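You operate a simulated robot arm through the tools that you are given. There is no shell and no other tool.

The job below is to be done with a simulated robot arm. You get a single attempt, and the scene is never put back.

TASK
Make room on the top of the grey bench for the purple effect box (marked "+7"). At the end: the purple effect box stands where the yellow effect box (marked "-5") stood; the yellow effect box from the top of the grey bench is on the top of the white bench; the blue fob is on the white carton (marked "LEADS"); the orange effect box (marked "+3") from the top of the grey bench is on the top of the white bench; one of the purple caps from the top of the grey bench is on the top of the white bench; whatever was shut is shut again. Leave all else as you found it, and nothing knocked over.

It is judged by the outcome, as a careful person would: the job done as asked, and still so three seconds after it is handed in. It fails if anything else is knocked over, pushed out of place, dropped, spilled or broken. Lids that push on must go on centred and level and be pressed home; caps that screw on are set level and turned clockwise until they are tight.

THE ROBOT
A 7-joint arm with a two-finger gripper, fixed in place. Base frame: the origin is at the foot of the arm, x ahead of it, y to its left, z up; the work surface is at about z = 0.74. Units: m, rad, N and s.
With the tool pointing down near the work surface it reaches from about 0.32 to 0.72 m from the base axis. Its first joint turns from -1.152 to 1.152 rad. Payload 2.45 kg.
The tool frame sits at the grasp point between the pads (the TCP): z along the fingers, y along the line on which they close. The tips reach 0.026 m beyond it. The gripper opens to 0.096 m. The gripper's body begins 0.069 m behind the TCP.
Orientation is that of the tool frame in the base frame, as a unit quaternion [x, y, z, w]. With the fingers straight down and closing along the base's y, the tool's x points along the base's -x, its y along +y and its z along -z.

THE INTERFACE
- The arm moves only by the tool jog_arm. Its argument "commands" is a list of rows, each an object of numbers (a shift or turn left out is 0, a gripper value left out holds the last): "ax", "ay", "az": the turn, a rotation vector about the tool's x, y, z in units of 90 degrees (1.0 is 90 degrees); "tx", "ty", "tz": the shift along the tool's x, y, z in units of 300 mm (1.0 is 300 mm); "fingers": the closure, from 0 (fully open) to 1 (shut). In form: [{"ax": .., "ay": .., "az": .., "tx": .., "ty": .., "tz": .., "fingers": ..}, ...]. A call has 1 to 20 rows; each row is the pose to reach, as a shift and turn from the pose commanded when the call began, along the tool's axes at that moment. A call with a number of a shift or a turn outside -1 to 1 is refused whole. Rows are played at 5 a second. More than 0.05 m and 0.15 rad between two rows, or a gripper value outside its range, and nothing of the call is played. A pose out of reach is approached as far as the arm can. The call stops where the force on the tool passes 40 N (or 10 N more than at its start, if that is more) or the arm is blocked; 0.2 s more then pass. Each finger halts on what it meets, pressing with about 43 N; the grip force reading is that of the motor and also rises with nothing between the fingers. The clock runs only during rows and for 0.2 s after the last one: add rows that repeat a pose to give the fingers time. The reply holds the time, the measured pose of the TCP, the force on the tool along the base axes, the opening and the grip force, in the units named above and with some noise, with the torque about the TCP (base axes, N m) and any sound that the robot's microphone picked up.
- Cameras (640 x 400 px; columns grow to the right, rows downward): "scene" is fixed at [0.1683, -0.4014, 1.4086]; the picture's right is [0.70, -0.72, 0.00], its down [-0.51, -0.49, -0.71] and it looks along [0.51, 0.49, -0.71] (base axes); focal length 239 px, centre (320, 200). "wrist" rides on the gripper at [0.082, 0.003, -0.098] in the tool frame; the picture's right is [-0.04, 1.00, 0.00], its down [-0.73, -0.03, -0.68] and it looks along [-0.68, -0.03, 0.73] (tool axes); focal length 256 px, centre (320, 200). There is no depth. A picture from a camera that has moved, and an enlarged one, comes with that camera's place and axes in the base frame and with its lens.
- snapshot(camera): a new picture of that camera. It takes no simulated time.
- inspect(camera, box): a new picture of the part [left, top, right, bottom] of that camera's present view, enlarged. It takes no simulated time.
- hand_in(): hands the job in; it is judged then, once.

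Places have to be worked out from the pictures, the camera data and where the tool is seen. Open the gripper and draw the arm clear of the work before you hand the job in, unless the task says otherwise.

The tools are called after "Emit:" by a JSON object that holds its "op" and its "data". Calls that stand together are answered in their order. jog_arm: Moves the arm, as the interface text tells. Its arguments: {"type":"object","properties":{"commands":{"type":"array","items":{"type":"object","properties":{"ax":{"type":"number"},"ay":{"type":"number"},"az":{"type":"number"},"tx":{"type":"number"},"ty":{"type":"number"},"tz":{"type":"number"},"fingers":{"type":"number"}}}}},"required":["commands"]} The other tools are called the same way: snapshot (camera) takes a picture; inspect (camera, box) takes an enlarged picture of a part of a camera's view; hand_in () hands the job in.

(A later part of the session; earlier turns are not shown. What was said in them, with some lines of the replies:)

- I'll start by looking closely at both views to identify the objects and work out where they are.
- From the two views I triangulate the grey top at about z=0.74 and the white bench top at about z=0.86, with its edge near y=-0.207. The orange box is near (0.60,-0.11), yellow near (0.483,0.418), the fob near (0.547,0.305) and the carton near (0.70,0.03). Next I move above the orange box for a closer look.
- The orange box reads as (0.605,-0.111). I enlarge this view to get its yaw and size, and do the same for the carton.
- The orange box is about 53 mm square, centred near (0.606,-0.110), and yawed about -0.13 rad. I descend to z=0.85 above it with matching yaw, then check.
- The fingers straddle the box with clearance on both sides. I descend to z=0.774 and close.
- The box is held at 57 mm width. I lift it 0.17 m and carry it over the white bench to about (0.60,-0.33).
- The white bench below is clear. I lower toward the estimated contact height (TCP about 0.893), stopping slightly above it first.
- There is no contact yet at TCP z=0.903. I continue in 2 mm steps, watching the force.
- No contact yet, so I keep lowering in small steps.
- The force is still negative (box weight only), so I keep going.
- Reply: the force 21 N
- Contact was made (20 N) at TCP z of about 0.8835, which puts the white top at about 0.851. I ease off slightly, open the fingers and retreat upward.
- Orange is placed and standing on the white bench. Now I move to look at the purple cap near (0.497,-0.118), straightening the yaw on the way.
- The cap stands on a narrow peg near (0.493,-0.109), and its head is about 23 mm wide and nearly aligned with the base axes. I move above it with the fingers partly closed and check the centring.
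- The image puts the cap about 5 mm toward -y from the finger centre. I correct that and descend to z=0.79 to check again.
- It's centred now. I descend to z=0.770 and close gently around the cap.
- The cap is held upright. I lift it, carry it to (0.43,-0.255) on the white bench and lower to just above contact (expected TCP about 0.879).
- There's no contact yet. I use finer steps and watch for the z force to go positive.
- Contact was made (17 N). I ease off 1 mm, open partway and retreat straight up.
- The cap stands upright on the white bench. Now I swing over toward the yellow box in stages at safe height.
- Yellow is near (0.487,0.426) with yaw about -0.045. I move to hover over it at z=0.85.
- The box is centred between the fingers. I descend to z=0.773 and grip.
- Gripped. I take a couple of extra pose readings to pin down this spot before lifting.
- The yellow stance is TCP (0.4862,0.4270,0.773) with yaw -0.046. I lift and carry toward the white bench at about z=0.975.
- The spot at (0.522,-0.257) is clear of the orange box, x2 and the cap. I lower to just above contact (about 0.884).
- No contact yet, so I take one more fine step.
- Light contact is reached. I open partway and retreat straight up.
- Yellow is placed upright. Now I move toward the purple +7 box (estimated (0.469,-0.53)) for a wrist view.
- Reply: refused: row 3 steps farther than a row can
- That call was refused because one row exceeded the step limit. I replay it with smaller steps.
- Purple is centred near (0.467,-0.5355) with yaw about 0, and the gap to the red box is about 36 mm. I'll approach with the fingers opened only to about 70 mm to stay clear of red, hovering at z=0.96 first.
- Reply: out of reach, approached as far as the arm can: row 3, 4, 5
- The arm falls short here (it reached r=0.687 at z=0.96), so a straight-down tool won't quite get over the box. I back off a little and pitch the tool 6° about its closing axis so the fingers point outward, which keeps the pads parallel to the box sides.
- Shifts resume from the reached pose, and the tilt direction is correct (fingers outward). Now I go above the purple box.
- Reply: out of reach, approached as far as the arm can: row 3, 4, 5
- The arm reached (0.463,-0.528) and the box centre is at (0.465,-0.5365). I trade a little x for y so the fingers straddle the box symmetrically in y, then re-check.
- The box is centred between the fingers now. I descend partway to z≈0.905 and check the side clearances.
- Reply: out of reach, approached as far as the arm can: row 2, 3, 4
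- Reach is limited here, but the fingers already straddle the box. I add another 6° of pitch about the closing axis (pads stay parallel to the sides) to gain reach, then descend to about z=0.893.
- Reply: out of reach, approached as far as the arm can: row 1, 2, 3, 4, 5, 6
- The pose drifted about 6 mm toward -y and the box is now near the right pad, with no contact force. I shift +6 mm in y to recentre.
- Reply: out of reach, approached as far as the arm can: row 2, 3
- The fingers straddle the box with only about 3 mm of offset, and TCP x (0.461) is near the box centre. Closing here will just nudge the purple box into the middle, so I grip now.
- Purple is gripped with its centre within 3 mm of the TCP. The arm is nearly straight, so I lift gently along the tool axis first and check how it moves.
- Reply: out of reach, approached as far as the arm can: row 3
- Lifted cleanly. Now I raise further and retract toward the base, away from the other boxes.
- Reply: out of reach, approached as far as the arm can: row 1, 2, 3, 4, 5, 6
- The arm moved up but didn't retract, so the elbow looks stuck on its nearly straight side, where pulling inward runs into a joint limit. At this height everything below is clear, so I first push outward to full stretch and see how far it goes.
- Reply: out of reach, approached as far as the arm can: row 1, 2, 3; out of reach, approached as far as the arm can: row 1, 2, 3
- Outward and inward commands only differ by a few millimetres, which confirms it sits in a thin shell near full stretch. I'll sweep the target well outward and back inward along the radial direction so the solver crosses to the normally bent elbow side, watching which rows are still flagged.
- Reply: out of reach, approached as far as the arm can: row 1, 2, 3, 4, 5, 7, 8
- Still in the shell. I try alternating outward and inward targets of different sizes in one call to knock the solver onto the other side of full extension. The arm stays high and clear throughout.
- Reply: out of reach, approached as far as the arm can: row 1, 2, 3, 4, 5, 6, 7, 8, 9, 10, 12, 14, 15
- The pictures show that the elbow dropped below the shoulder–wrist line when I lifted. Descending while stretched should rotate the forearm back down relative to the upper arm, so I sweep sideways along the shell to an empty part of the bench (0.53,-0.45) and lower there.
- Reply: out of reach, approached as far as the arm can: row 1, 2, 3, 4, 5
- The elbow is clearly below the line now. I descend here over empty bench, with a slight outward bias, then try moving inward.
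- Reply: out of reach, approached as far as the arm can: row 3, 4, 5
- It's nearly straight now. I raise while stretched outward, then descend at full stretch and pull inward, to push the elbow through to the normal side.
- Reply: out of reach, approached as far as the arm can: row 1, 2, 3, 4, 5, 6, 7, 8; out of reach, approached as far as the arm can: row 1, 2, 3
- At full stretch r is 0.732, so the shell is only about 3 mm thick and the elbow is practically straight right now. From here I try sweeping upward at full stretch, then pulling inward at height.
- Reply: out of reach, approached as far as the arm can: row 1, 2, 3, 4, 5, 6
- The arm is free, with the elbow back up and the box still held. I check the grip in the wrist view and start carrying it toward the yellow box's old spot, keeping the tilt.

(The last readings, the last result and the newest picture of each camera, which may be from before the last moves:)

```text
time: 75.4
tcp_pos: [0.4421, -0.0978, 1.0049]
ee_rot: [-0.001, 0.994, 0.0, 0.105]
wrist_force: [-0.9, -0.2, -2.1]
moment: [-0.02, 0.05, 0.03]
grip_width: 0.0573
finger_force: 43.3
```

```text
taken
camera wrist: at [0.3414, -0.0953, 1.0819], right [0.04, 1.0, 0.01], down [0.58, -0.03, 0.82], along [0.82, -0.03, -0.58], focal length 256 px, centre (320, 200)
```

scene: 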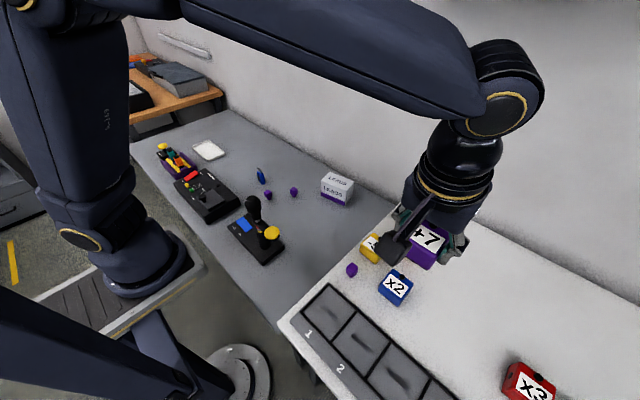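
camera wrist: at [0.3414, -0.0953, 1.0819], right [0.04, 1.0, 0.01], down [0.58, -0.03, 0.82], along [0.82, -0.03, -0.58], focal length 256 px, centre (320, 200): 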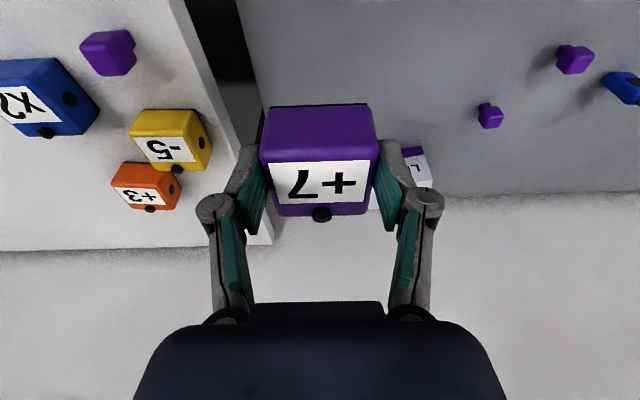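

Emit:
{"op": "jog_arm", "data": {"commands": [{"tx": -0.0113, "ty": 0.146, "tz": 0.0024}, {"tx": -0.0227, "ty": 0.292, "tz": 0.0048}, {"tx": -0.034, "ty": 0.4375, "tz": 0.0072}, {"tx": -0.0453, "ty": 0.583, "tz": 0.0097}, {"tx": -0.0567, "ty": 0.729, "tz": 0.012}, {"tx": -0.068, "ty": 0.875, "tz": 0.0145}]}}

Emit:
{"op": "jog_arm", "data": {"commands": [{"tx": -0.0113, "ty": 0.146, "tz": 0.0024}, {"tx": -0.0227, "ty": 0.292, "tz": 0.0048}, {"tx": -0.034, "ty": 0.4375, "tz": 0.0072}, {"tx": -0.0453, "ty": 0.583, "tz": 0.0097}, {"tx": -0.0567, "ty": 0.729, "tz": 0.012}, {"tx": -0.068, "ty": 0.875, "tz": 0.0145}, {"tx": -0.068, "ty": 0.875, "tz": 0.0145}]}}

Emit:
{"op": "snapshot", "data": {"camera": "scene"}}

Emit:
{"op": "snapshot", "data": {"camera": "wrist"}}

```text
time: 76.8
tcp_pos: [0.4625, 0.1632, 1.0041]
ee_rot: [0.0, 0.995, 0.0, 0.104]
wrist_force: [0.3, 0.6, -0.7]
moment: [-0.03, 0.02, -0.04]
grip_width: 0.0573
finger_force: 43.3
```

```text
time: 78.4
tcp_pos: [0.4854, 0.4259, 1.0033]
ee_rot: [0.0, 0.995, 0.001, 0.104]
wrist_force: [0.0, -0.4, -2.4]
moment: [-0.03, 0.03, 0.0]
grip_width: 0.0573
finger_force: 43.0
```

```text
taken
```

scene: 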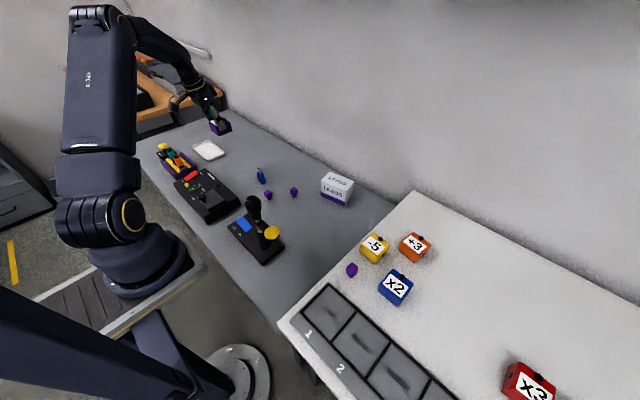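

```text
taken
camera wrist: at [0.3852, 0.4289, 1.0803], right [0.04, 1.0, 0.01], down [0.58, -0.03, 0.82], along [0.82, -0.03, -0.58], focal length 256 px, centre (320, 200)
```

wrist: 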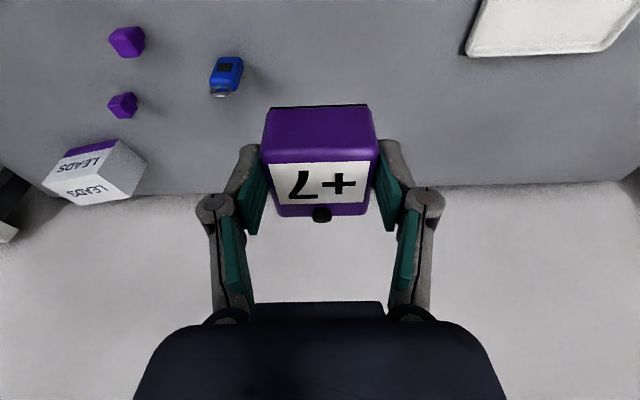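

The box is over the target spot, and nothing obstructs below. I lower to about z=0.85 while applying the -0.037 rad yaw, then check.

Emit:
{"op": "jog_arm", "data": {"commands": [{"tx": 0.0303, "ty": 0.001, "tz": 0.1369, "az": 0.006, "ax": 0.001}, {"tx": 0.0605, "ty": 0.002, "tz": 0.2737, "az": 0.012, "ax": 0.002}, {"tx": 0.0908, "ty": 0.003, "tz": 0.4106, "az": 0.018, "ax": 0.004}, {"tx": 0.111, "ty": 0.003, "tz": 0.5018, "az": 0.023, "ax": 0.0049}, {"tx": 0.111, "ty": 0.003, "tz": 0.5018, "az": 0.023, "ax": 0.0049}]}}

Emit:
{"op": "inspect", "data": {"camera": "scene", "box": [160, 110, 280, 200]}}

Emit:
{"op": "snapshot", "data": {"camera": "wrist"}}

```text
time: 79.6
tcp_pos: [0.4824, 0.4274, 0.8523]
ee_rot: [0.018, 0.994, -0.002, 0.104]
wrist_force: [-1.0, -0.3, -1.4]
moment: [-0.03, 0.04, 0.0]
grip_width: 0.0573
finger_force: 43.4
```

```text
4.44 times, centred on (220, 155) of scene
camera zoom: at [0.1683, -0.4014, 1.4086], right [0.7, -0.72, 0.0], down [-0.51, -0.49, -0.71], along [0.51, 0.49, -0.71], focal length 1063 px, centre (764, 400)
```

zoom: 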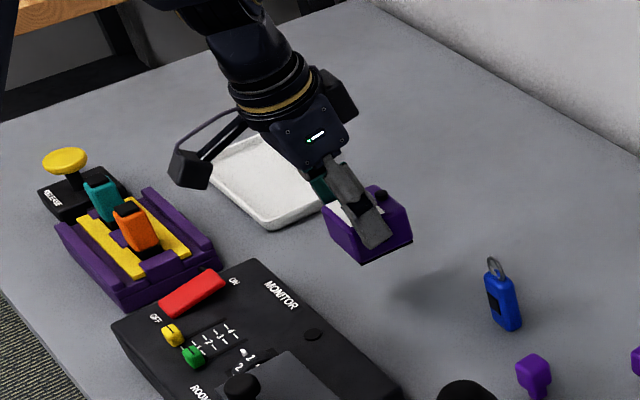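

```text
taken
camera wrist: at [0.3829, 0.4333, 0.9294], right [0.08, 1.0, 0.01], down [0.57, -0.05, 0.82], along [0.81, -0.06, -0.58], focal length 256 px, centre (320, 200)
```

wrist: 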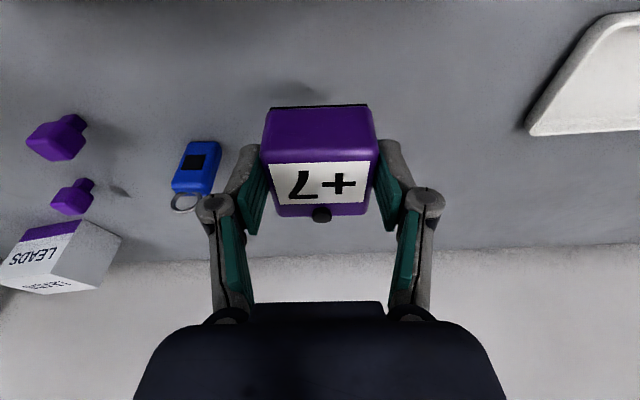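

Everything lines up. I lower to about z=0.790, just above contact.

Emit:
{"op": "jog_arm", "data": {"commands": [{"tx": 0.013, "tz": 0.068}, {"tx": 0.026, "tz": 0.136}, {"tx": 0.039, "tz": 0.204}, {"tx": 0.039, "tz": 0.204}]}}

Emit:
{"op": "inspect", "data": {"camera": "scene", "box": [190, 140, 290, 215]}}

```text
time: 80.6
tcp_pos: [0.4855, 0.4284, 0.7867]
ee_rot: [0.018, 0.994, -0.002, 0.104]
wrist_force: [-0.2, 1.3, -1.9]
moment: [0.02, 0.01, -0.03]
grip_width: 0.0571
finger_force: 43.5
```

```text
5.33 times, centred on (240, 178) of scene
camera zoom: at [0.1683, -0.4014, 1.4086], right [0.7, -0.72, 0.0], down [-0.51, -0.49, -0.71], along [0.51, 0.49, -0.71], focal length 1275 px, centre (747, 320)
```

zoom: 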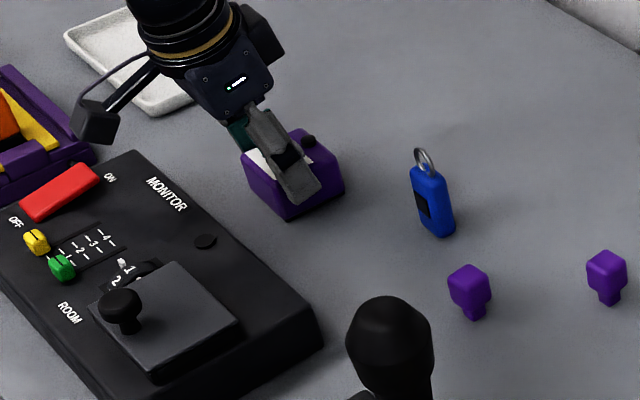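

Emit:
{"op": "jog_arm", "data": {"commands": [{"tx": 0.0007, "tz": 0.003}, {"tx": 0.0014, "tz": 0.0065}, {"tx": 0.0014, "tz": 0.0065}]}}

```text
time: 81.4
tcp_pos: [0.4831, 0.4264, 0.7846]
ee_rot: [0.019, 0.994, -0.003, 0.105]
wrist_force: [0.7, -0.3, -1.5]
moment: [0.03, 0.03, 0.02]
grip_width: 0.0574
finger_force: 42.7
```

Emit:
{"op": "jog_arm", "data": {"commands": [{"tx": 0.0007, "tz": 0.003}, {"tx": 0.0014, "tz": 0.0065}, {"tx": 0.0014, "tz": 0.0065}]}}

```text
time: 82.2
tcp_pos: [0.4854, 0.4285, 0.7851]
ee_rot: [0.018, 0.994, -0.001, 0.106]
wrist_force: [-4.2, -3.7, 18.4]
moment: [-0.62, -0.06, -0.14]
grip_width: 0.0571
finger_force: 42.9
```

Contact was made (18 N). I ease off slightly and check the label position against the yellow box's recorded position before releasing.

Emit:
{"op": "jog_arm", "data": {"commands": [{"tx": -0.0008, "tz": -0.0035}, {"tx": -0.0008, "tz": -0.0035}]}}

Emit:
{"op": "inspect", "data": {"camera": "wrist", "box": [240, 80, 400, 230]}}

Emit:
{"op": "inspect", "data": {"camera": "scene", "box": [210, 155, 258, 190]}}

```text
time: 82.8
tcp_pos: [0.4852, 0.4272, 0.7854]
ee_rot: [0.018, 0.994, -0.001, 0.106]
wrist_force: [4.2, -1.5, 12.1]
moment: [-0.29, -0.15, 0.05]
grip_width: 0.0575
finger_force: 42.8
```

```text
2.67 times, centred on (320, 155) of wrist
camera zoom: at [0.3844, 0.4337, 0.8624], right [0.08, 1.0, 0.01], down [0.57, -0.05, 0.82], along [0.82, -0.06, -0.58], focal length 683 px, centre (320, 320)
```

zoom: 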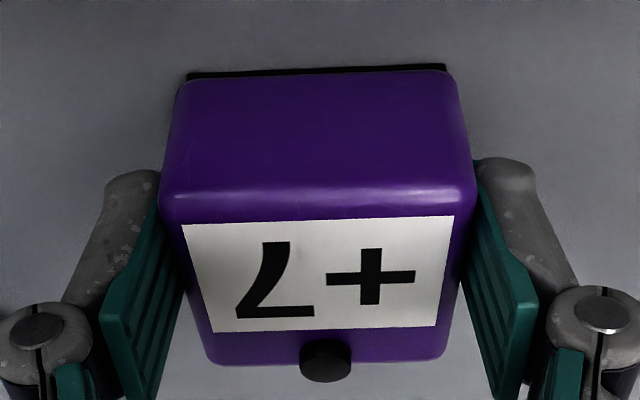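

```text
11.43 times, centred on (234, 172) of scene
camera zoom: at [0.1682, -0.4016, 1.4085], right [0.7, -0.72, 0.0], down [-0.51, -0.49, -0.71], along [0.51, 0.49, -0.71], focal length 2732 px, centre (1303, 514)
```

zoom: 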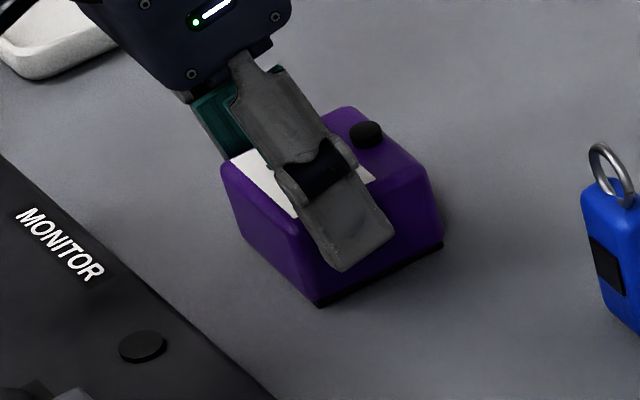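

Compared with yellow in the same scene zoom, purple sits about 19 px right and 5 px up, which is roughly +7 mm in x and -3 mm in y. I lift 6 mm, shift by (-6.7, +3) mm and lower again.

Emit:
{"op": "jog_arm", "data": {"commands": [{"tx": -0.0042, "tz": -0.0196}, {"tx": -0.0042, "tz": -0.0196}, {"tx": 0.018, "ty": 0.0092, "tz": -0.0242}, {"tx": 0.018, "ty": 0.0092, "tz": -0.0242}, {"tx": 0.0208, "ty": 0.0092, "tz": -0.0112}, {"tx": 0.0208, "ty": 0.0092, "tz": -0.0112}]}}

Emit:
{"op": "inspect", "data": {"camera": "scene", "box": [210, 155, 258, 190]}}

```text
time: 84.2
tcp_pos: [0.4781, 0.4284, 0.7855]
ee_rot: [0.018, 0.994, -0.002, 0.104]
wrist_force: [0.2, -0.1, -1.0]
moment: [0.01, 0.02, 0.0]
grip_width: 0.0573
finger_force: 43.1
```

```text
11.43 times, centred on (234, 172) of scene
camera zoom: at [0.1683, -0.4014, 1.4086], right [0.7, -0.72, 0.0], down [-0.51, -0.49, -0.71], along [0.51, 0.49, -0.71], focal length 2732 px, centre (1303, 514)
```

zoom: 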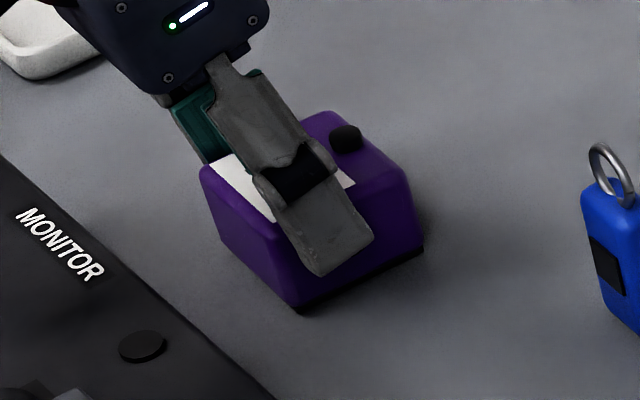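

It matches the yellow box's image position within about 2 px. I lower the last millimetre.

Emit:
{"op": "jog_arm", "data": {"commands": [{"tx": 0.0006, "tz": 0.003}, {"tx": 0.0012, "tz": 0.006}, {"tx": 0.0012, "tz": 0.006}]}}

```text
time: 85.0
tcp_pos: [0.4773, 0.4296, 0.7856]
ee_rot: [0.018, 0.994, -0.002, 0.104]
wrist_force: [0.1, 0.3, -0.6]
moment: [0.03, 0.0, 0.01]
grip_width: 0.0573
finger_force: 42.8
```

Emit:
{"op": "jog_arm", "data": {"commands": [{"tx": 0.0006, "tz": 0.003}, {"tx": 0.0009, "tz": 0.0045}, {"tx": 0.0009, "tz": 0.0045}]}}

```text
time: 85.8
tcp_pos: [0.4772, 0.4292, 0.7854]
ee_rot: [0.018, 0.994, -0.001, 0.105]
wrist_force: [-3.6, -3.1, 16.9]
moment: [-0.32, -0.08, -0.07]
grip_width: 0.0573
finger_force: 43.1
```

Contact is confirmed. I ease off, open, and retreat along the tool axis.

Emit:
{"op": "jog_arm", "data": {"commands": [{"tx": -0.0007, "tz": -0.0035}, {"tx": -0.0007, "tz": -0.0035, "fingers": 0.3}, {"tx": -0.0007, "tz": -0.0035, "fingers": 0.2}, {"tx": -0.0007, "tz": -0.0035}, {"tx": -0.0007, "tz": -0.0035}, {"tz": -0.06}, {"tz": -0.18}, {"tz": -0.32}, {"tz": -0.46}, {"tz": -0.46}]}}

Emit:
{"op": "inspect", "data": {"camera": "scene", "box": [210, 155, 258, 190]}}

Emit:
{"op": "snapshot", "data": {"camera": "wrist"}}

```text
time: 88.0
tcp_pos: [0.4471, 0.4305, 0.9209]
ee_rot: [0.017, 0.994, -0.002, 0.104]
wrist_force: [-0.5, 1.1, 0.0]
moment: [0.02, -0.01, 0.01]
grip_width: 0.0768
finger_force: 0.1
```

```text
11.43 times, centred on (234, 172) of scene
camera zoom: at [0.1683, -0.4014, 1.4086], right [0.7, -0.72, 0.0], down [-0.51, -0.49, -0.71], along [0.51, 0.49, -0.71], focal length 2732 px, centre (1303, 514)
```

zoom: 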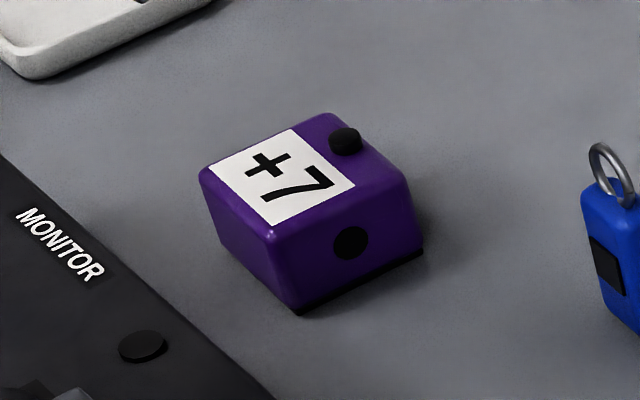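

```text
taken
camera wrist: at [0.3478, 0.437, 0.9977], right [0.08, 1.0, 0.01], down [0.57, -0.05, 0.82], along [0.81, -0.06, -0.58], focal length 256 px, centre (320, 200)
```

wrist: 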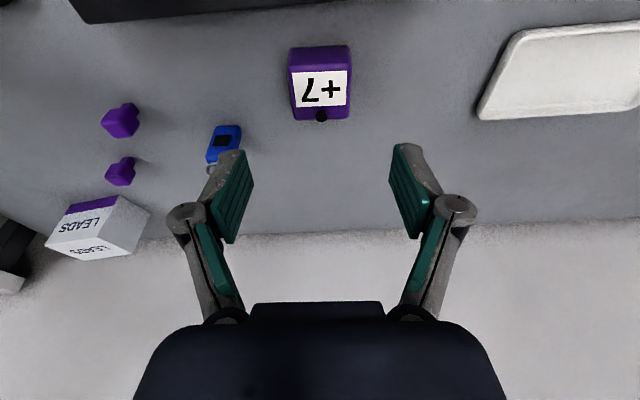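

Purple stands where yellow stood, matching its image position. Next is the fob: I slide over in y for a centred view of it, keeping the useful outward tilt.

Emit:
{"op": "jog_arm", "data": {"commands": [{"ty": -0.14}, {"ty": -0.28}, {"ty": -0.42}, {"ty": -0.42}]}}

Emit:
{"op": "snapshot", "data": {"camera": "wrist"}}

Emit:
{"op": "inspect", "data": {"camera": "scene", "box": [240, 155, 288, 190]}}

Emit:
{"op": "inspect", "data": {"camera": "scene", "box": [300, 160, 372, 215]}}

```text
time: 89.0
tcp_pos: [0.443, 0.3062, 0.9186]
ee_rot: [0.018, 0.994, -0.002, 0.105]
wrist_force: [-0.9, 0.1, -0.5]
moment: [-0.02, 0.01, -0.01]
grip_width: 0.0771
finger_force: 0.1
```

```text
taken
camera wrist: at [0.3428, 0.3126, 0.9958], right [0.08, 1.0, 0.01], down [0.57, -0.05, 0.82], along [0.81, -0.06, -0.58], focal length 256 px, centre (320, 200)
```

wrist: 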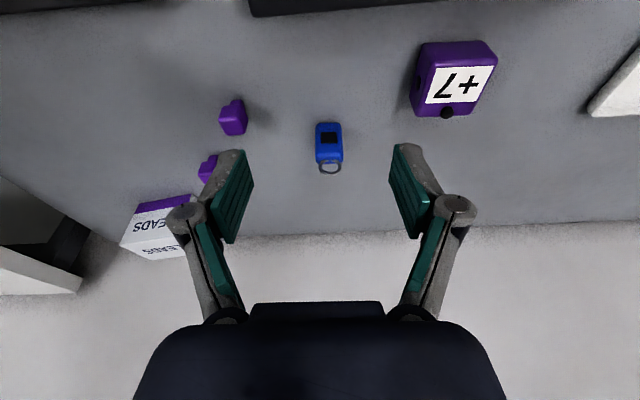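

```text
11.43 times, centred on (264, 172) of scene
camera zoom: at [0.1683, -0.4015, 1.4086], right [0.7, -0.72, 0.0], down [-0.51, -0.49, -0.71], along [0.51, 0.49, -0.71], focal length 2732 px, centre (960, 514)
```

zoom: 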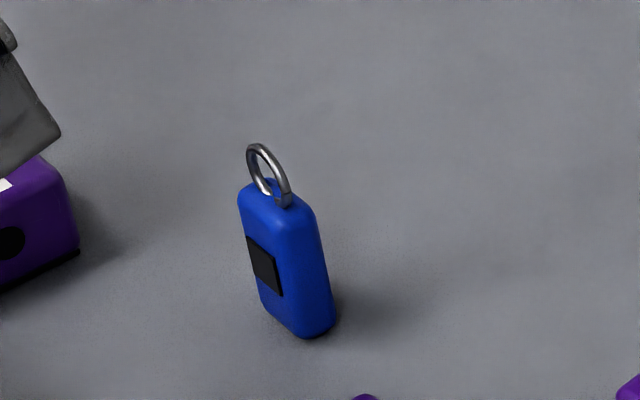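

```text
7.27 times, centred on (336, 188) of scene
camera zoom: at [0.1683, -0.4015, 1.4086], right [0.7, -0.72, 0.0], down [-0.51, -0.49, -0.71], along [0.51, 0.49, -0.71], focal length 1739 px, centre (204, 291)
```

zoom: 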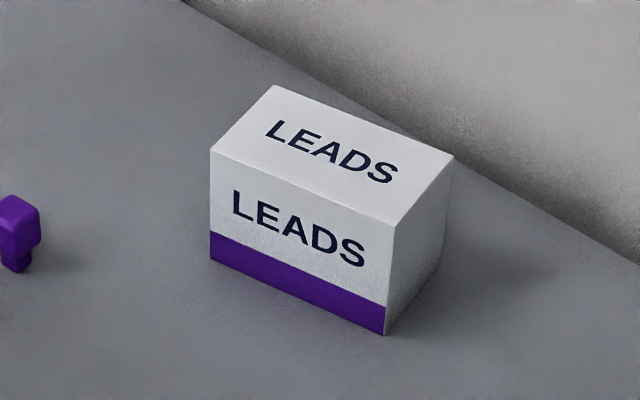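

Emit:
{"op": "inspect", "data": {"camera": "wrist", "box": [297, 115, 361, 180]}}

Emit:
{"op": "inspect", "data": {"camera": "wrist", "box": [100, 130, 220, 270]}}

```text
6.15 times, centred on (329, 148) of wrist
camera zoom: at [0.3428, 0.3126, 0.9958], right [0.08, 1.0, 0.01], down [0.57, -0.05, 0.82], along [0.81, -0.06, -0.58], focal length 1575 px, centre (265, 523)
```

zoom: 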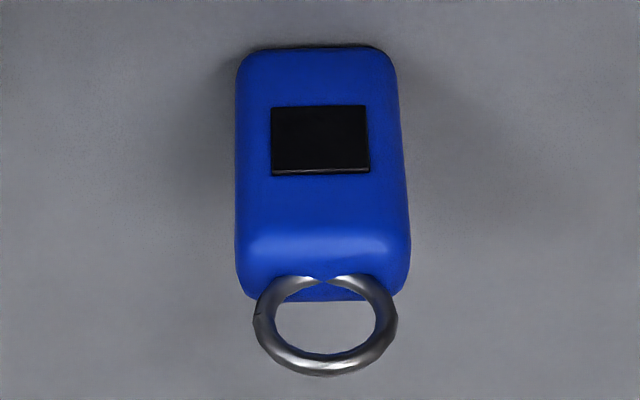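

```text
2.86 times, centred on (160, 200) of wrist
camera zoom: at [0.3428, 0.3126, 0.9958], right [0.08, 1.0, 0.01], down [0.57, -0.05, 0.82], along [0.81, -0.06, -0.58], focal length 731 px, centre (777, 200)
```

zoom: 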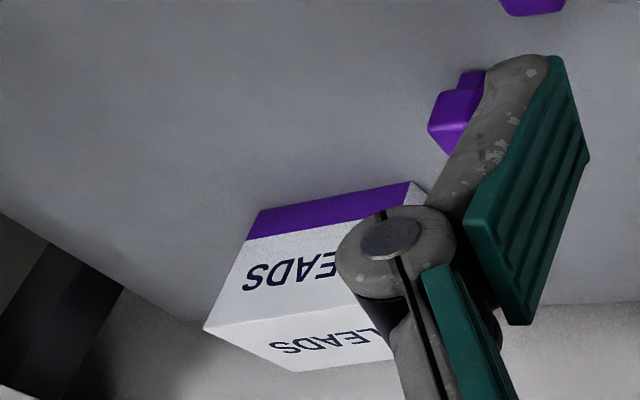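

The fob stands at about (0.551,0.309): roughly 32 mm wide, body top about 0.796, aligned with the current tool yaw. I hover above it at z=0.86 with a 60 mm opening.

Emit:
{"op": "jog_arm", "data": {"commands": [{"tx": -0.104, "ty": 0.0076, "tz": 0.089, "fingers": 0.37}, {"tx": -0.207, "ty": 0.015, "tz": 0.177}, {"tx": -0.311, "ty": 0.0227, "tz": 0.266}, {"tx": -0.311, "ty": 0.0227, "tz": 0.266}]}}

Emit:
{"op": "snapshot", "data": {"camera": "wrist"}}

Emit:
{"op": "inspect", "data": {"camera": "scene", "box": [220, 140, 308, 200]}}

```text
time: 90.0
tcp_pos: [0.552, 0.3086, 0.8575]
ee_rot: [0.018, 0.994, -0.003, 0.105]
wrist_force: [-0.5, 0.0, -0.2]
moment: [0.01, 0.01, -0.01]
grip_width: 0.0607
finger_force: 0.2
```

```text
taken
camera wrist: at [0.4511, 0.3148, 0.9353], right [0.08, 1.0, 0.01], down [0.57, -0.05, 0.82], along [0.81, -0.06, -0.58], focal length 256 px, centre (320, 200)
```

wrist: 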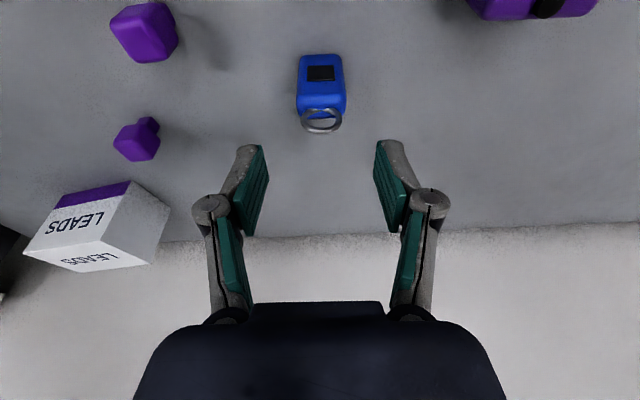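

```text
6.67 times, centred on (264, 170) of scene
camera zoom: at [0.1683, -0.4015, 1.4086], right [0.7, -0.72, 0.0], down [-0.51, -0.49, -0.71], along [0.51, 0.49, -0.71], focal length 1594 px, centre (693, 400)
```

zoom: 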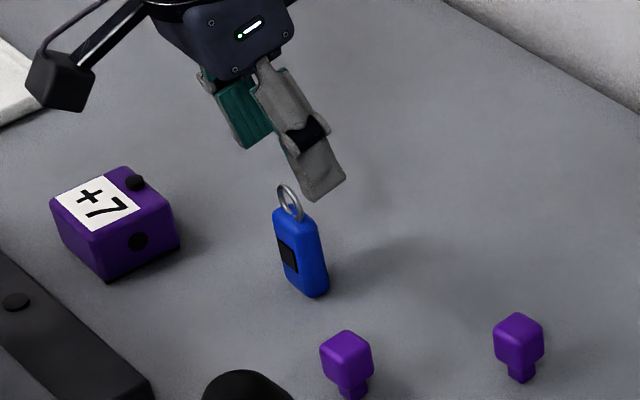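

Centred. I descend vertically to z=0.778 and check before closing.

Emit:
{"op": "jog_arm", "data": {"commands": [{"tx": 0.02, "tz": 0.086}, {"tx": 0.041, "tz": 0.172}, {"tx": 0.0617, "tz": 0.258}, {"tx": 0.0617, "tz": 0.258}]}}

Emit:
{"op": "snapshot", "data": {"camera": "wrist"}}

Emit:
{"op": "inspect", "data": {"camera": "scene", "box": [220, 140, 308, 200]}}

```text
time: 91.0
tcp_pos: [0.5459, 0.308, 0.7799]
ee_rot: [0.018, 0.994, -0.002, 0.105]
wrist_force: [-0.8, -0.3, 0.4]
moment: [0.01, 0.03, 0.0]
grip_width: 0.0604
finger_force: 0.0
```

```text
taken
camera wrist: at [0.4464, 0.3151, 0.8571], right [0.08, 1.0, 0.01], down [0.57, -0.05, 0.82], along [0.82, -0.06, -0.58], focal length 256 px, centre (320, 200)
```

wrist: 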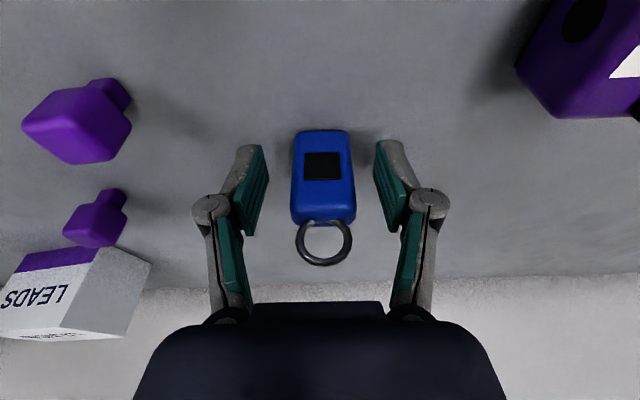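

```text
6.67 times, centred on (264, 170) of scene
camera zoom: at [0.1683, -0.4014, 1.4086], right [0.7, -0.72, 0.0], down [-0.51, -0.49, -0.71], along [0.51, 0.49, -0.71], focal length 1594 px, centre (693, 400)
```

zoom: 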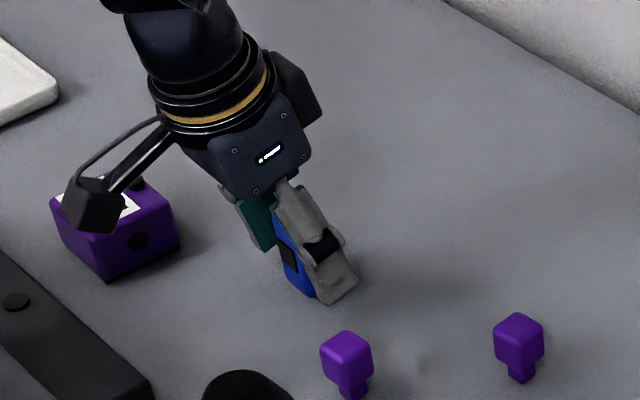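

The fob is centred between the pads within about 1 mm. I close gently in steps.

Emit:
{"op": "jog_arm", "data": {"commands": [{"fingers": 0.45}, {"fingers": 0.55}, {"fingers": 0.62}, {"fingers": 0.7}, {"fingers": 1}, {"fingers": 1}, {"fingers": 1}]}}

Emit:
{"op": "snapshot", "data": {"camera": "wrist"}}

Emit:
{"op": "inspect", "data": {"camera": "scene", "box": [220, 140, 308, 200]}}

```text
time: 92.6
tcp_pos: [0.5465, 0.3088, 0.7793]
ee_rot: [0.018, 0.994, -0.002, 0.105]
wrist_force: [0.2, -0.4, 2.0]
moment: [0.02, 0.02, -0.04]
grip_width: 0.0308
finger_force: 42.5
```

```text
taken
camera wrist: at [0.4463, 0.3151, 0.8574], right [0.08, 1.0, 0.01], down [0.57, -0.05, 0.82], along [0.81, -0.06, -0.58], focal length 256 px, centre (320, 200)
```

wrist: 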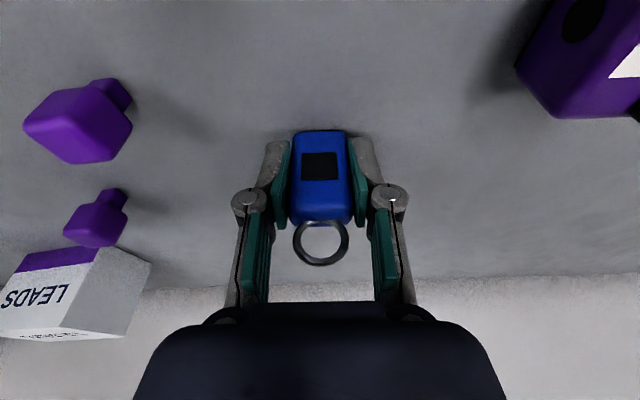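

```text
6.67 times, centred on (264, 170) of scene
camera zoom: at [0.1683, -0.4015, 1.4086], right [0.7, -0.72, 0.0], down [-0.51, -0.49, -0.71], along [0.51, 0.49, -0.71], focal length 1594 px, centre (693, 400)
```

zoom: 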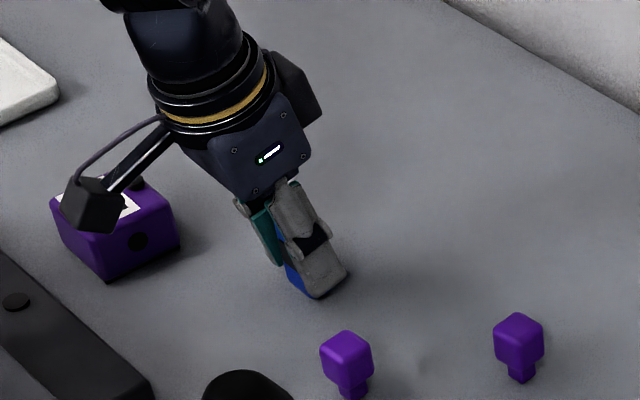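

The fob is gripped at 31 mm width. From the scene view the carton top is at z≈0.819 and its centre is near (0.71,0.032). I lift and carry the fob to above (0.695,0.035), staying well above everything.

Emit:
{"op": "jog_arm", "data": {"commands": [{"tx": -0.0295, "tz": -0.1385}, {"tx": -0.059, "tz": -0.277}, {"tx": -0.0885, "tz": -0.4155}, {"tx": -0.118, "tz": -0.554}, {"tx": -0.183, "ty": -0.112, "tz": -0.54}, {"tx": -0.247, "ty": -0.223, "tz": -0.5265}, {"tx": -0.312, "ty": -0.335, "tz": -0.513}, {"tx": -0.3765, "ty": -0.4465, "tz": -0.499}, {"tx": -0.441, "ty": -0.558, "tz": -0.485}, {"tx": -0.506, "ty": -0.67, "tz": -0.4715}, {"tx": -0.57, "ty": -0.781, "tz": -0.458}, {"tx": -0.635, "ty": -0.893, "tz": -0.444}, {"tx": -0.635, "ty": -0.893, "tz": -0.444}]}}

Emit:
{"op": "snapshot", "data": {"camera": "wrist"}}

Emit:
{"op": "inspect", "data": {"camera": "scene", "box": [290, 120, 400, 220]}}

Emit:
{"op": "snapshot", "data": {"camera": "scene"}}

```text
time: 95.4
tcp_pos: [0.6989, 0.0342, 0.9487]
ee_rot: [0.018, 0.994, 0.0, 0.105]
wrist_force: [-1.0, -1.0, -0.4]
moment: [-0.01, -0.02, -0.01]
grip_width: 0.0307
finger_force: 43.0
```

```text
taken
camera wrist: at [0.5985, 0.0405, 1.0264], right [0.08, 1.0, 0.01], down [0.58, -0.05, 0.82], along [0.81, -0.06, -0.58], focal length 256 px, centre (320, 200)
```

wrist: 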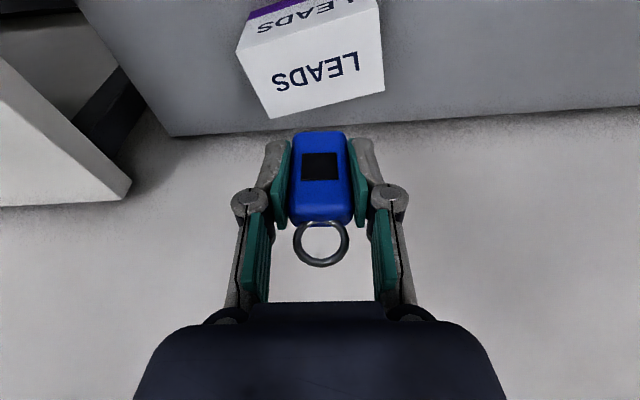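

```text
4.00 times, centred on (345, 170) of scene
camera zoom: at [0.1683, -0.4015, 1.4086], right [0.7, -0.72, 0.0], down [-0.51, -0.49, -0.71], along [0.51, 0.49, -0.71], focal length 956 px, centre (220, 320)
```

zoom: 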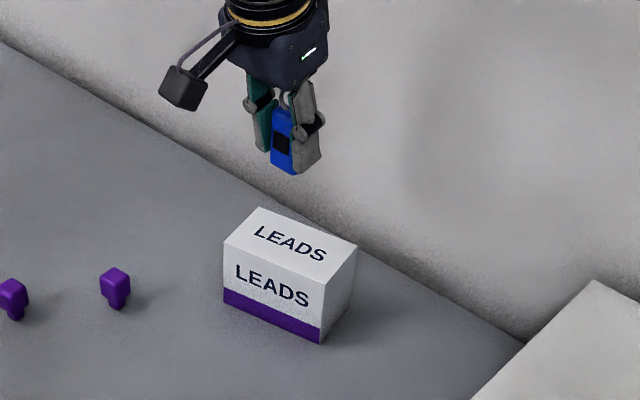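

```text
taken
```

scene: 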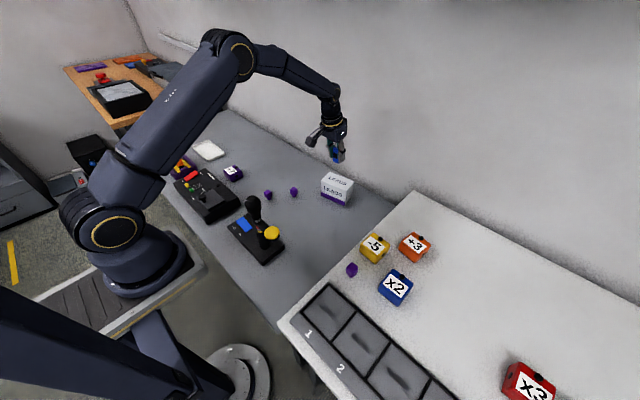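

Emit:
{"op": "inspect", "data": {"camera": "wrist", "box": [220, 0, 412, 125]}}

```text
3.20 times, centred on (316, 62) of wrist
camera zoom: at [0.5985, 0.0405, 1.0264], right [0.08, 1.0, 0.01], down [0.58, -0.05, 0.82], along [0.81, -0.06, -0.58], focal length 819 px, centre (333, 640)
```

zoom: 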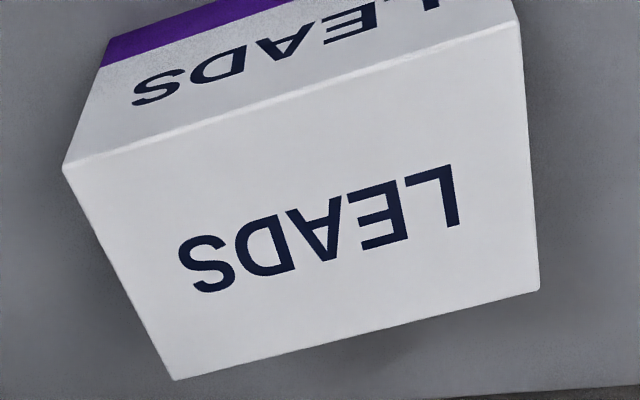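

Both cameras agree on the carton top (centre about (0.708,0.029), z≈0.819). The fob is over it, so I lower to just above the expected contact height (TCP about 0.858).

Emit:
{"op": "jog_arm", "data": {"commands": [{"tx": 0.0187, "ty": -0.005, "tz": 0.088}, {"tx": 0.0375, "ty": -0.01, "tz": 0.176}, {"tx": 0.053, "ty": -0.01, "tz": 0.25}, {"tx": 0.053, "ty": -0.01, "tz": 0.25}]}}

Emit:
{"op": "inspect", "data": {"camera": "scene", "box": [304, 150, 376, 210]}}

Emit:
{"op": "snapshot", "data": {"camera": "wrist"}}

```text
time: 96.4
tcp_pos: [0.6997, 0.0339, 0.8734]
ee_rot: [0.019, 0.994, -0.002, 0.105]
wrist_force: [-0.2, -0.4, 0.3]
moment: [0.01, 0.02, -0.01]
grip_width: 0.0308
finger_force: 43.4
```

```text
6.67 times, centred on (340, 180) of scene
camera zoom: at [0.1683, -0.4014, 1.4086], right [0.7, -0.72, 0.0], down [-0.51, -0.49, -0.71], along [0.51, 0.49, -0.71], focal length 1594 px, centre (187, 333)
```

zoom: 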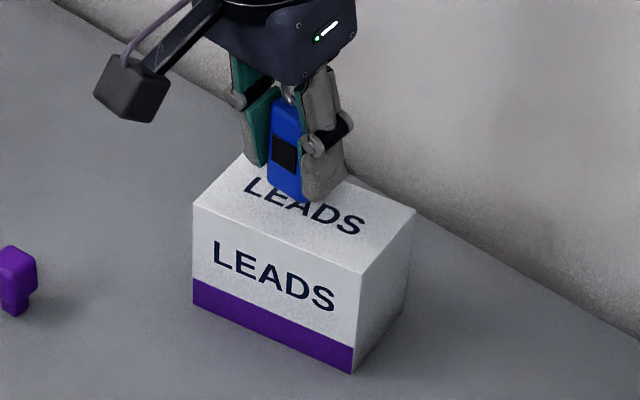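

```text
taken
camera wrist: at [0.599, 0.0397, 0.9511], right [0.08, 1.0, 0.01], down [0.57, -0.05, 0.82], along [0.81, -0.06, -0.58], focal length 256 px, centre (320, 200)
```

wrist: 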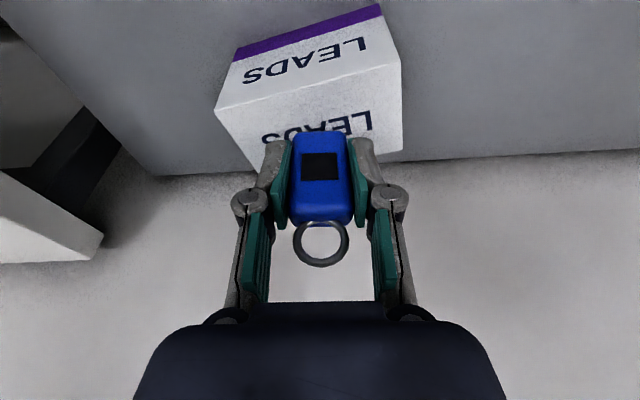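

Emit:
{"op": "jog_arm", "data": {"commands": [{"tx": 0.0035, "tz": 0.0163}, {"tx": 0.007, "tz": 0.0326}, {"tx": 0.007, "tz": 0.0326}]}}

```text
time: 97.2
tcp_pos: [0.6974, 0.0323, 0.8629]
ee_rot: [0.018, 0.994, -0.002, 0.104]
wrist_force: [0.4, -0.3, -1.2]
moment: [0.05, -0.02, 0.0]
grip_width: 0.0309
finger_force: 42.3
```

Emit:
{"op": "jog_arm", "data": {"commands": [{"tx": 0.0007, "tz": 0.0033}, {"tx": 0.0014, "tz": 0.0066}, {"tx": 0.0014, "tz": 0.0066}]}}

Emit:
{"op": "inspect", "data": {"camera": "scene", "box": [316, 160, 364, 195]}}

```text
time: 98.0
tcp_pos: [0.6981, 0.032, 0.8606]
ee_rot: [0.018, 0.994, -0.002, 0.104]
wrist_force: [-0.5, -0.3, -0.7]
moment: [0.03, -0.01, 0.03]
grip_width: 0.0307
finger_force: 42.4
```

```text
11.43 times, centred on (340, 178) of scene
camera zoom: at [0.1683, -0.4014, 1.4086], right [0.7, -0.72, 0.0], down [-0.51, -0.49, -0.71], along [0.51, 0.49, -0.71], focal length 2732 px, centre (91, 457)
```

zoom: 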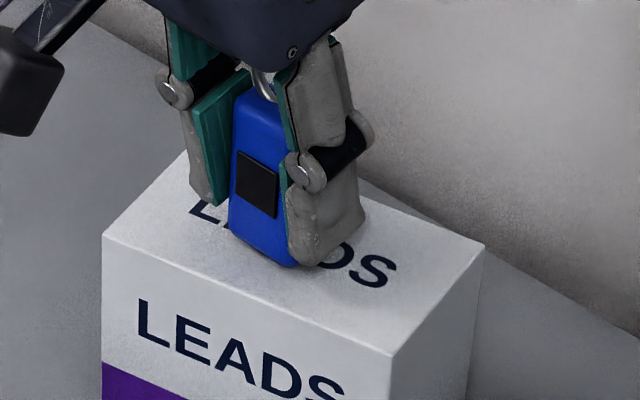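

It's very close now. I continue in 1 mm steps until contact.

Emit:
{"op": "jog_arm", "data": {"commands": [{"tx": 0.0007, "tz": 0.0033}, {"tx": 0.0007, "tz": 0.0033}]}}

Emit:
{"op": "jog_arm", "data": {"commands": [{"tx": 0.0007, "tz": 0.0033}, {"tx": 0.0007, "tz": 0.0033}]}}

```text
time: 98.6
tcp_pos: [0.6974, 0.0323, 0.86]
ee_rot: [0.019, 0.994, -0.002, 0.104]
wrist_force: [-0.6, 0.0, 0.6]
moment: [0.02, 0.0, 0.03]
grip_width: 0.0309
finger_force: 43.1
```

```text
time: 99.2
tcp_pos: [0.6985, 0.031, 0.86]
ee_rot: [0.018, 0.994, -0.002, 0.106]
wrist_force: [0.7, 0.4, 0.7]
moment: [0.02, 0.03, -0.01]
grip_width: 0.0305
finger_force: 42.9
```

Emit:
{"op": "jog_arm", "data": {"commands": [{"tx": 0.0007, "tz": 0.0033}, {"tx": 0.0007, "tz": 0.0033}]}}

Emit:
{"op": "jog_arm", "data": {"commands": [{"tx": 0, "tz": 0}, {"tx": 0, "tz": 0}]}}

```text
time: 99.8
tcp_pos: [0.6977, 0.0308, 0.8598]
ee_rot: [0.019, 0.994, -0.002, 0.105]
wrist_force: [-3.2, 1.7, 11.2]
moment: [0.03, 0.16, 0.01]
grip_width: 0.0306
finger_force: 42.6
```

```text
time: 100.4
tcp_pos: [0.6988, 0.0316, 0.8592]
ee_rot: [0.019, 0.994, -0.002, 0.107]
wrist_force: [-1.6, 0.4, 15.6]
moment: [0.07, 0.02, 0.0]
grip_width: 0.0308
finger_force: 43.1
```

Contact on the carton is confirmed. I ease off 1 mm, open gradually and withdraw along the tool axis.

Emit:
{"op": "jog_arm", "data": {"commands": [{"tx": -0.0007, "tz": -0.0033}, {"tx": -0.0007, "tz": -0.0033, "fingers": 0.63}, {"tx": -0.0007, "tz": -0.0033, "fingers": 0.55}, {"tx": -0.0007, "tz": -0.0033, "fingers": 0.45}, {"tx": -0.0007, "tz": -0.0033, "fingers": 0.4}, {"tx": -0.0007, "tz": -0.0033}]}}

Emit:
{"op": "inspect", "data": {"camera": "scene", "box": [316, 160, 364, 195]}}

Emit:
{"op": "snapshot", "data": {"camera": "wrist"}}

```text
time: 101.8
tcp_pos: [0.6975, 0.031, 0.8585]
ee_rot: [0.019, 0.994, -0.002, 0.105]
wrist_force: [0.3, -0.2, -0.4]
moment: [-0.01, -0.01, 0.01]
grip_width: 0.0575
finger_force: 0.1
```

```text
11.43 times, centred on (340, 178) of scene
camera zoom: at [0.1683, -0.4014, 1.4086], right [0.7, -0.72, 0.0], down [-0.51, -0.49, -0.71], along [0.51, 0.49, -0.71], focal length 2732 px, centre (91, 457)
```

zoom: 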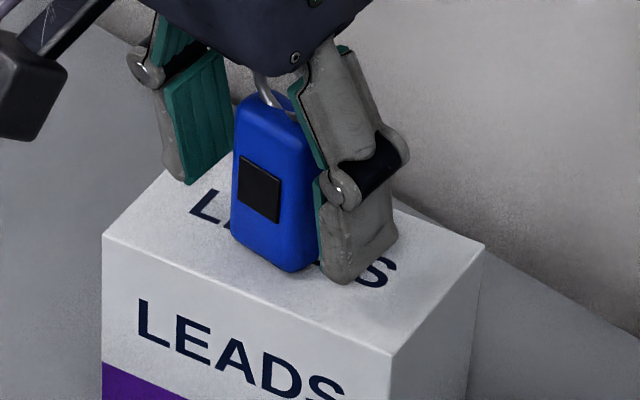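

```text
taken
camera wrist: at [0.5979, 0.0373, 0.9374], right [0.08, 1.0, 0.01], down [0.57, -0.05, 0.82], along [0.81, -0.06, -0.58], focal length 256 px, centre (320, 200)
```

wrist: 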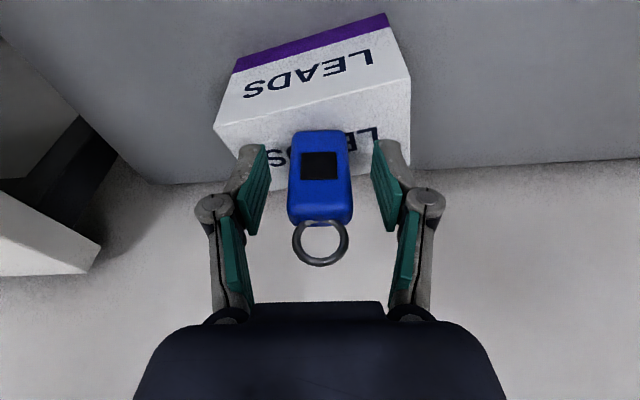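

The fob stands freely on the carton. I retreat along the tool axis and then draw back toward the base.

Emit:
{"op": "jog_arm", "data": {"commands": [{"tz": -0.08}, {"tz": -0.2}, {"tz": -0.34}, {"tz": -0.48}, {"tz": -0.48, "tx": 0.14}, {"tz": -0.48, "tx": 0.28}, {"tz": -0.5, "tx": 0.42}, {"tz": -0.55, "tx": 0.56}, {"tz": -0.6, "tx": 0.7}, {"tz": -0.6, "tx": 0.7}]}}

Emit:
{"op": "snapshot", "data": {"camera": "scene"}}

Emit:
{"op": "snapshot", "data": {"camera": "wrist"}}

Emit:
{"op": "inspect", "data": {"camera": "scene", "box": [304, 150, 376, 210]}}

```text
time: 104.0
tcp_pos: [0.4556, 0.0394, 0.9917]
ee_rot: [0.018, 0.994, -0.001, 0.104]
wrist_force: [0.3, 0.5, -0.5]
moment: [0.0, 0.02, -0.01]
grip_width: 0.0578
finger_force: 0.2
```

```text
taken
```

scene: 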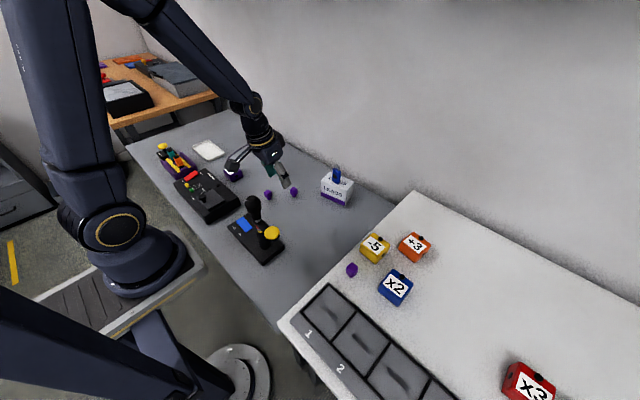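

```text
taken
camera wrist: at [0.3552, 0.0458, 1.0696], right [0.08, 1.0, 0.01], down [0.57, -0.05, 0.82], along [0.81, -0.06, -0.58], focal length 256 px, centre (320, 200)
```

wrist: 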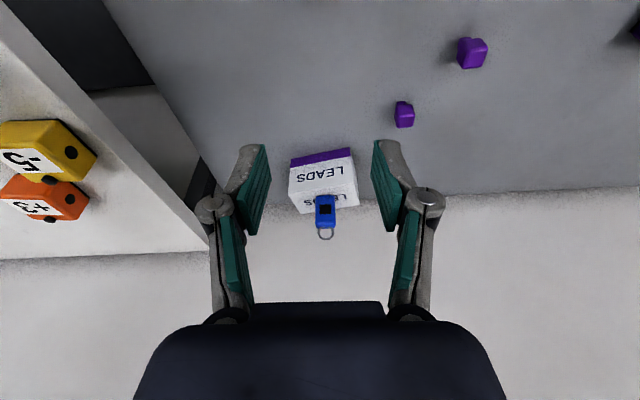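

```text
6.67 times, centred on (340, 180) of scene
camera zoom: at [0.1683, -0.4014, 1.4086], right [0.7, -0.72, 0.0], down [-0.51, -0.49, -0.71], along [0.51, 0.49, -0.71], focal length 1594 px, centre (187, 333)
```

zoom: 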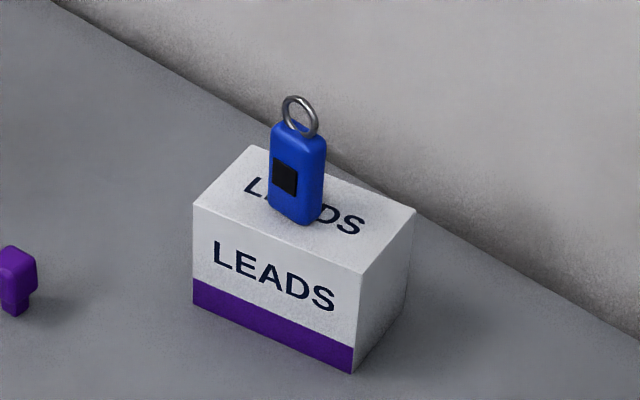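

The fob is standing on the carton. I open the gripper, raise the arm clear and verify every area against the initial pictures.

Emit:
{"op": "jog_arm", "data": {"commands": [{"tz": -0.1, "fingers": 0}, {"tz": -0.2, "tx": 0.05}, {"tz": -0.3, "tx": 0.1}, {"tz": -0.3, "tx": 0.1}, {"tz": -0.3, "tx": 0.1}]}}

Emit:
{"op": "inspect", "data": {"camera": "scene", "box": [280, 240, 560, 400]}}

Emit:
{"op": "inspect", "data": {"camera": "scene", "box": [120, 120, 280, 220]}}

Emit:
{"op": "inspect", "data": {"camera": "scene", "box": [220, 150, 380, 250]}}

Emit:
{"op": "inspect", "data": {"camera": "scene", "box": [330, 200, 450, 310]}}

```text
time: 105.2
tcp_pos: [0.4075, 0.0432, 1.073]
ee_rot: [0.017, 0.994, -0.002, 0.105]
wrist_force: [0.6, -1.1, -0.2]
moment: [0.04, 0.0, -0.03]
grip_width: 0.096
finger_force: 0.1
```

```text
2.29 times, centred on (420, 320) of scene
camera zoom: at [0.1683, -0.4014, 1.4086], right [0.7, -0.72, 0.0], down [-0.51, -0.49, -0.71], along [0.51, 0.49, -0.71], focal length 546 px, centre (91, -74)
```

zoom: 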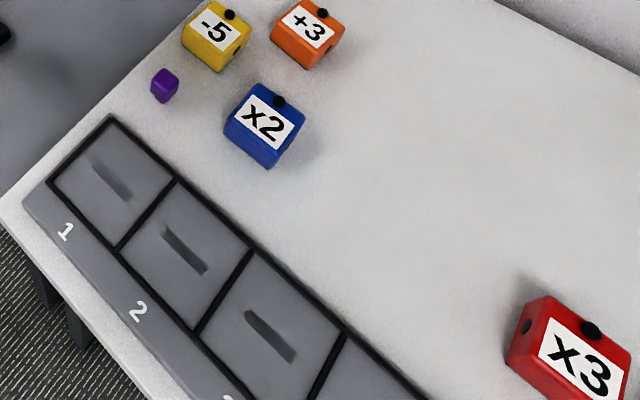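

```text
4.00 times, centred on (200, 170) of scene
camera zoom: at [0.1683, -0.4014, 1.4086], right [0.7, -0.72, 0.0], down [-0.51, -0.49, -0.71], along [0.51, 0.49, -0.71], focal length 956 px, centre (800, 320)
```

zoom: 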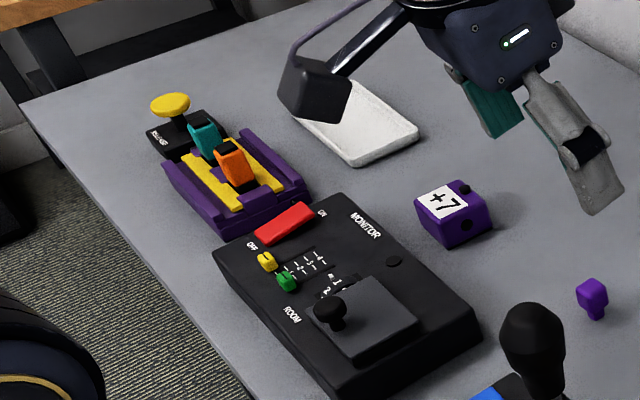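

```text
4.00 times, centred on (300, 200) of scene
camera zoom: at [0.1683, -0.4014, 1.4086], right [0.7, -0.72, 0.0], down [-0.51, -0.49, -0.71], along [0.51, 0.49, -0.71], focal length 956 px, centre (400, 200)
```

zoom: 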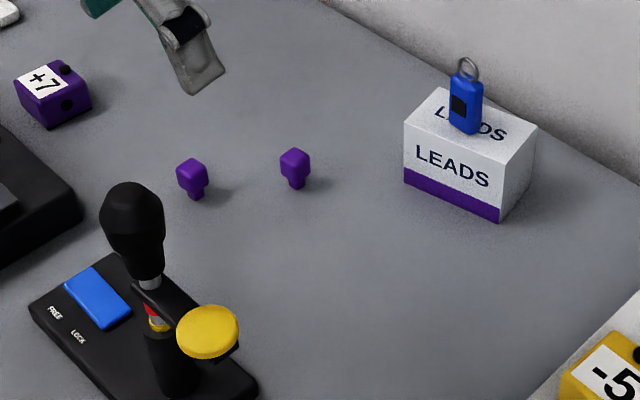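

```text
3.64 times, centred on (390, 255) of scene
camera zoom: at [0.1683, -0.4014, 1.4086], right [0.7, -0.72, 0.0], down [-0.51, -0.49, -0.71], along [0.51, 0.49, -0.71], focal length 869 px, centre (66, 0)
```

zoom: 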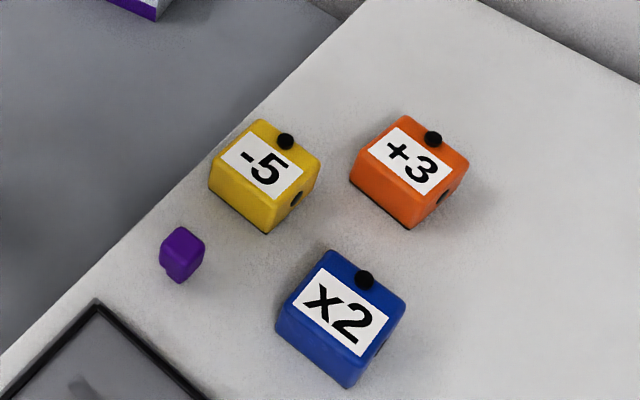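

All the pieces are where the task asks. The x2 and x3 boxes, carton, caps, controls and lids match the initial pictures; the green "-2" box is out of the scene camera's view, but the arm never went near it. The gripper is open and the arm is clear, so I hand in.

Emit:
{"op": "hand_in", "data": {}}

```text
The job is handed in.
```

The job is done and handed in. In the final pictures every piece was where you asked:

- **Purple "+7" box:** it stands where the yellow box stood. It matched yellow's original position in the scene picture to within about 2 px, or roughly 1 mm.
- **Yellow "-5" and orange "+3" boxes:** both stand upright on the white bench.
- **Purple cap:** the cap that was nearest the white bench now stands upright on it. The other two are still on the grey bench, where they were.
- **Blue fob:** it stands upright on the "LEADS" carton.
- **Everything else:** the x2 and x3 boxes, the carton, the controls and the bench lids look unchanged from the first pictures. I didn't open anything.

I couldn't check the green "-2" box at the end, because it is outside the scene camera's view. The arm never went near it.

While lifting the purple box the arm got stuck at full stretch, and I had to swing it around above the white bench to free it. The box stayed in the grip and nothing was touched. The gripper was left open and clear of the work.
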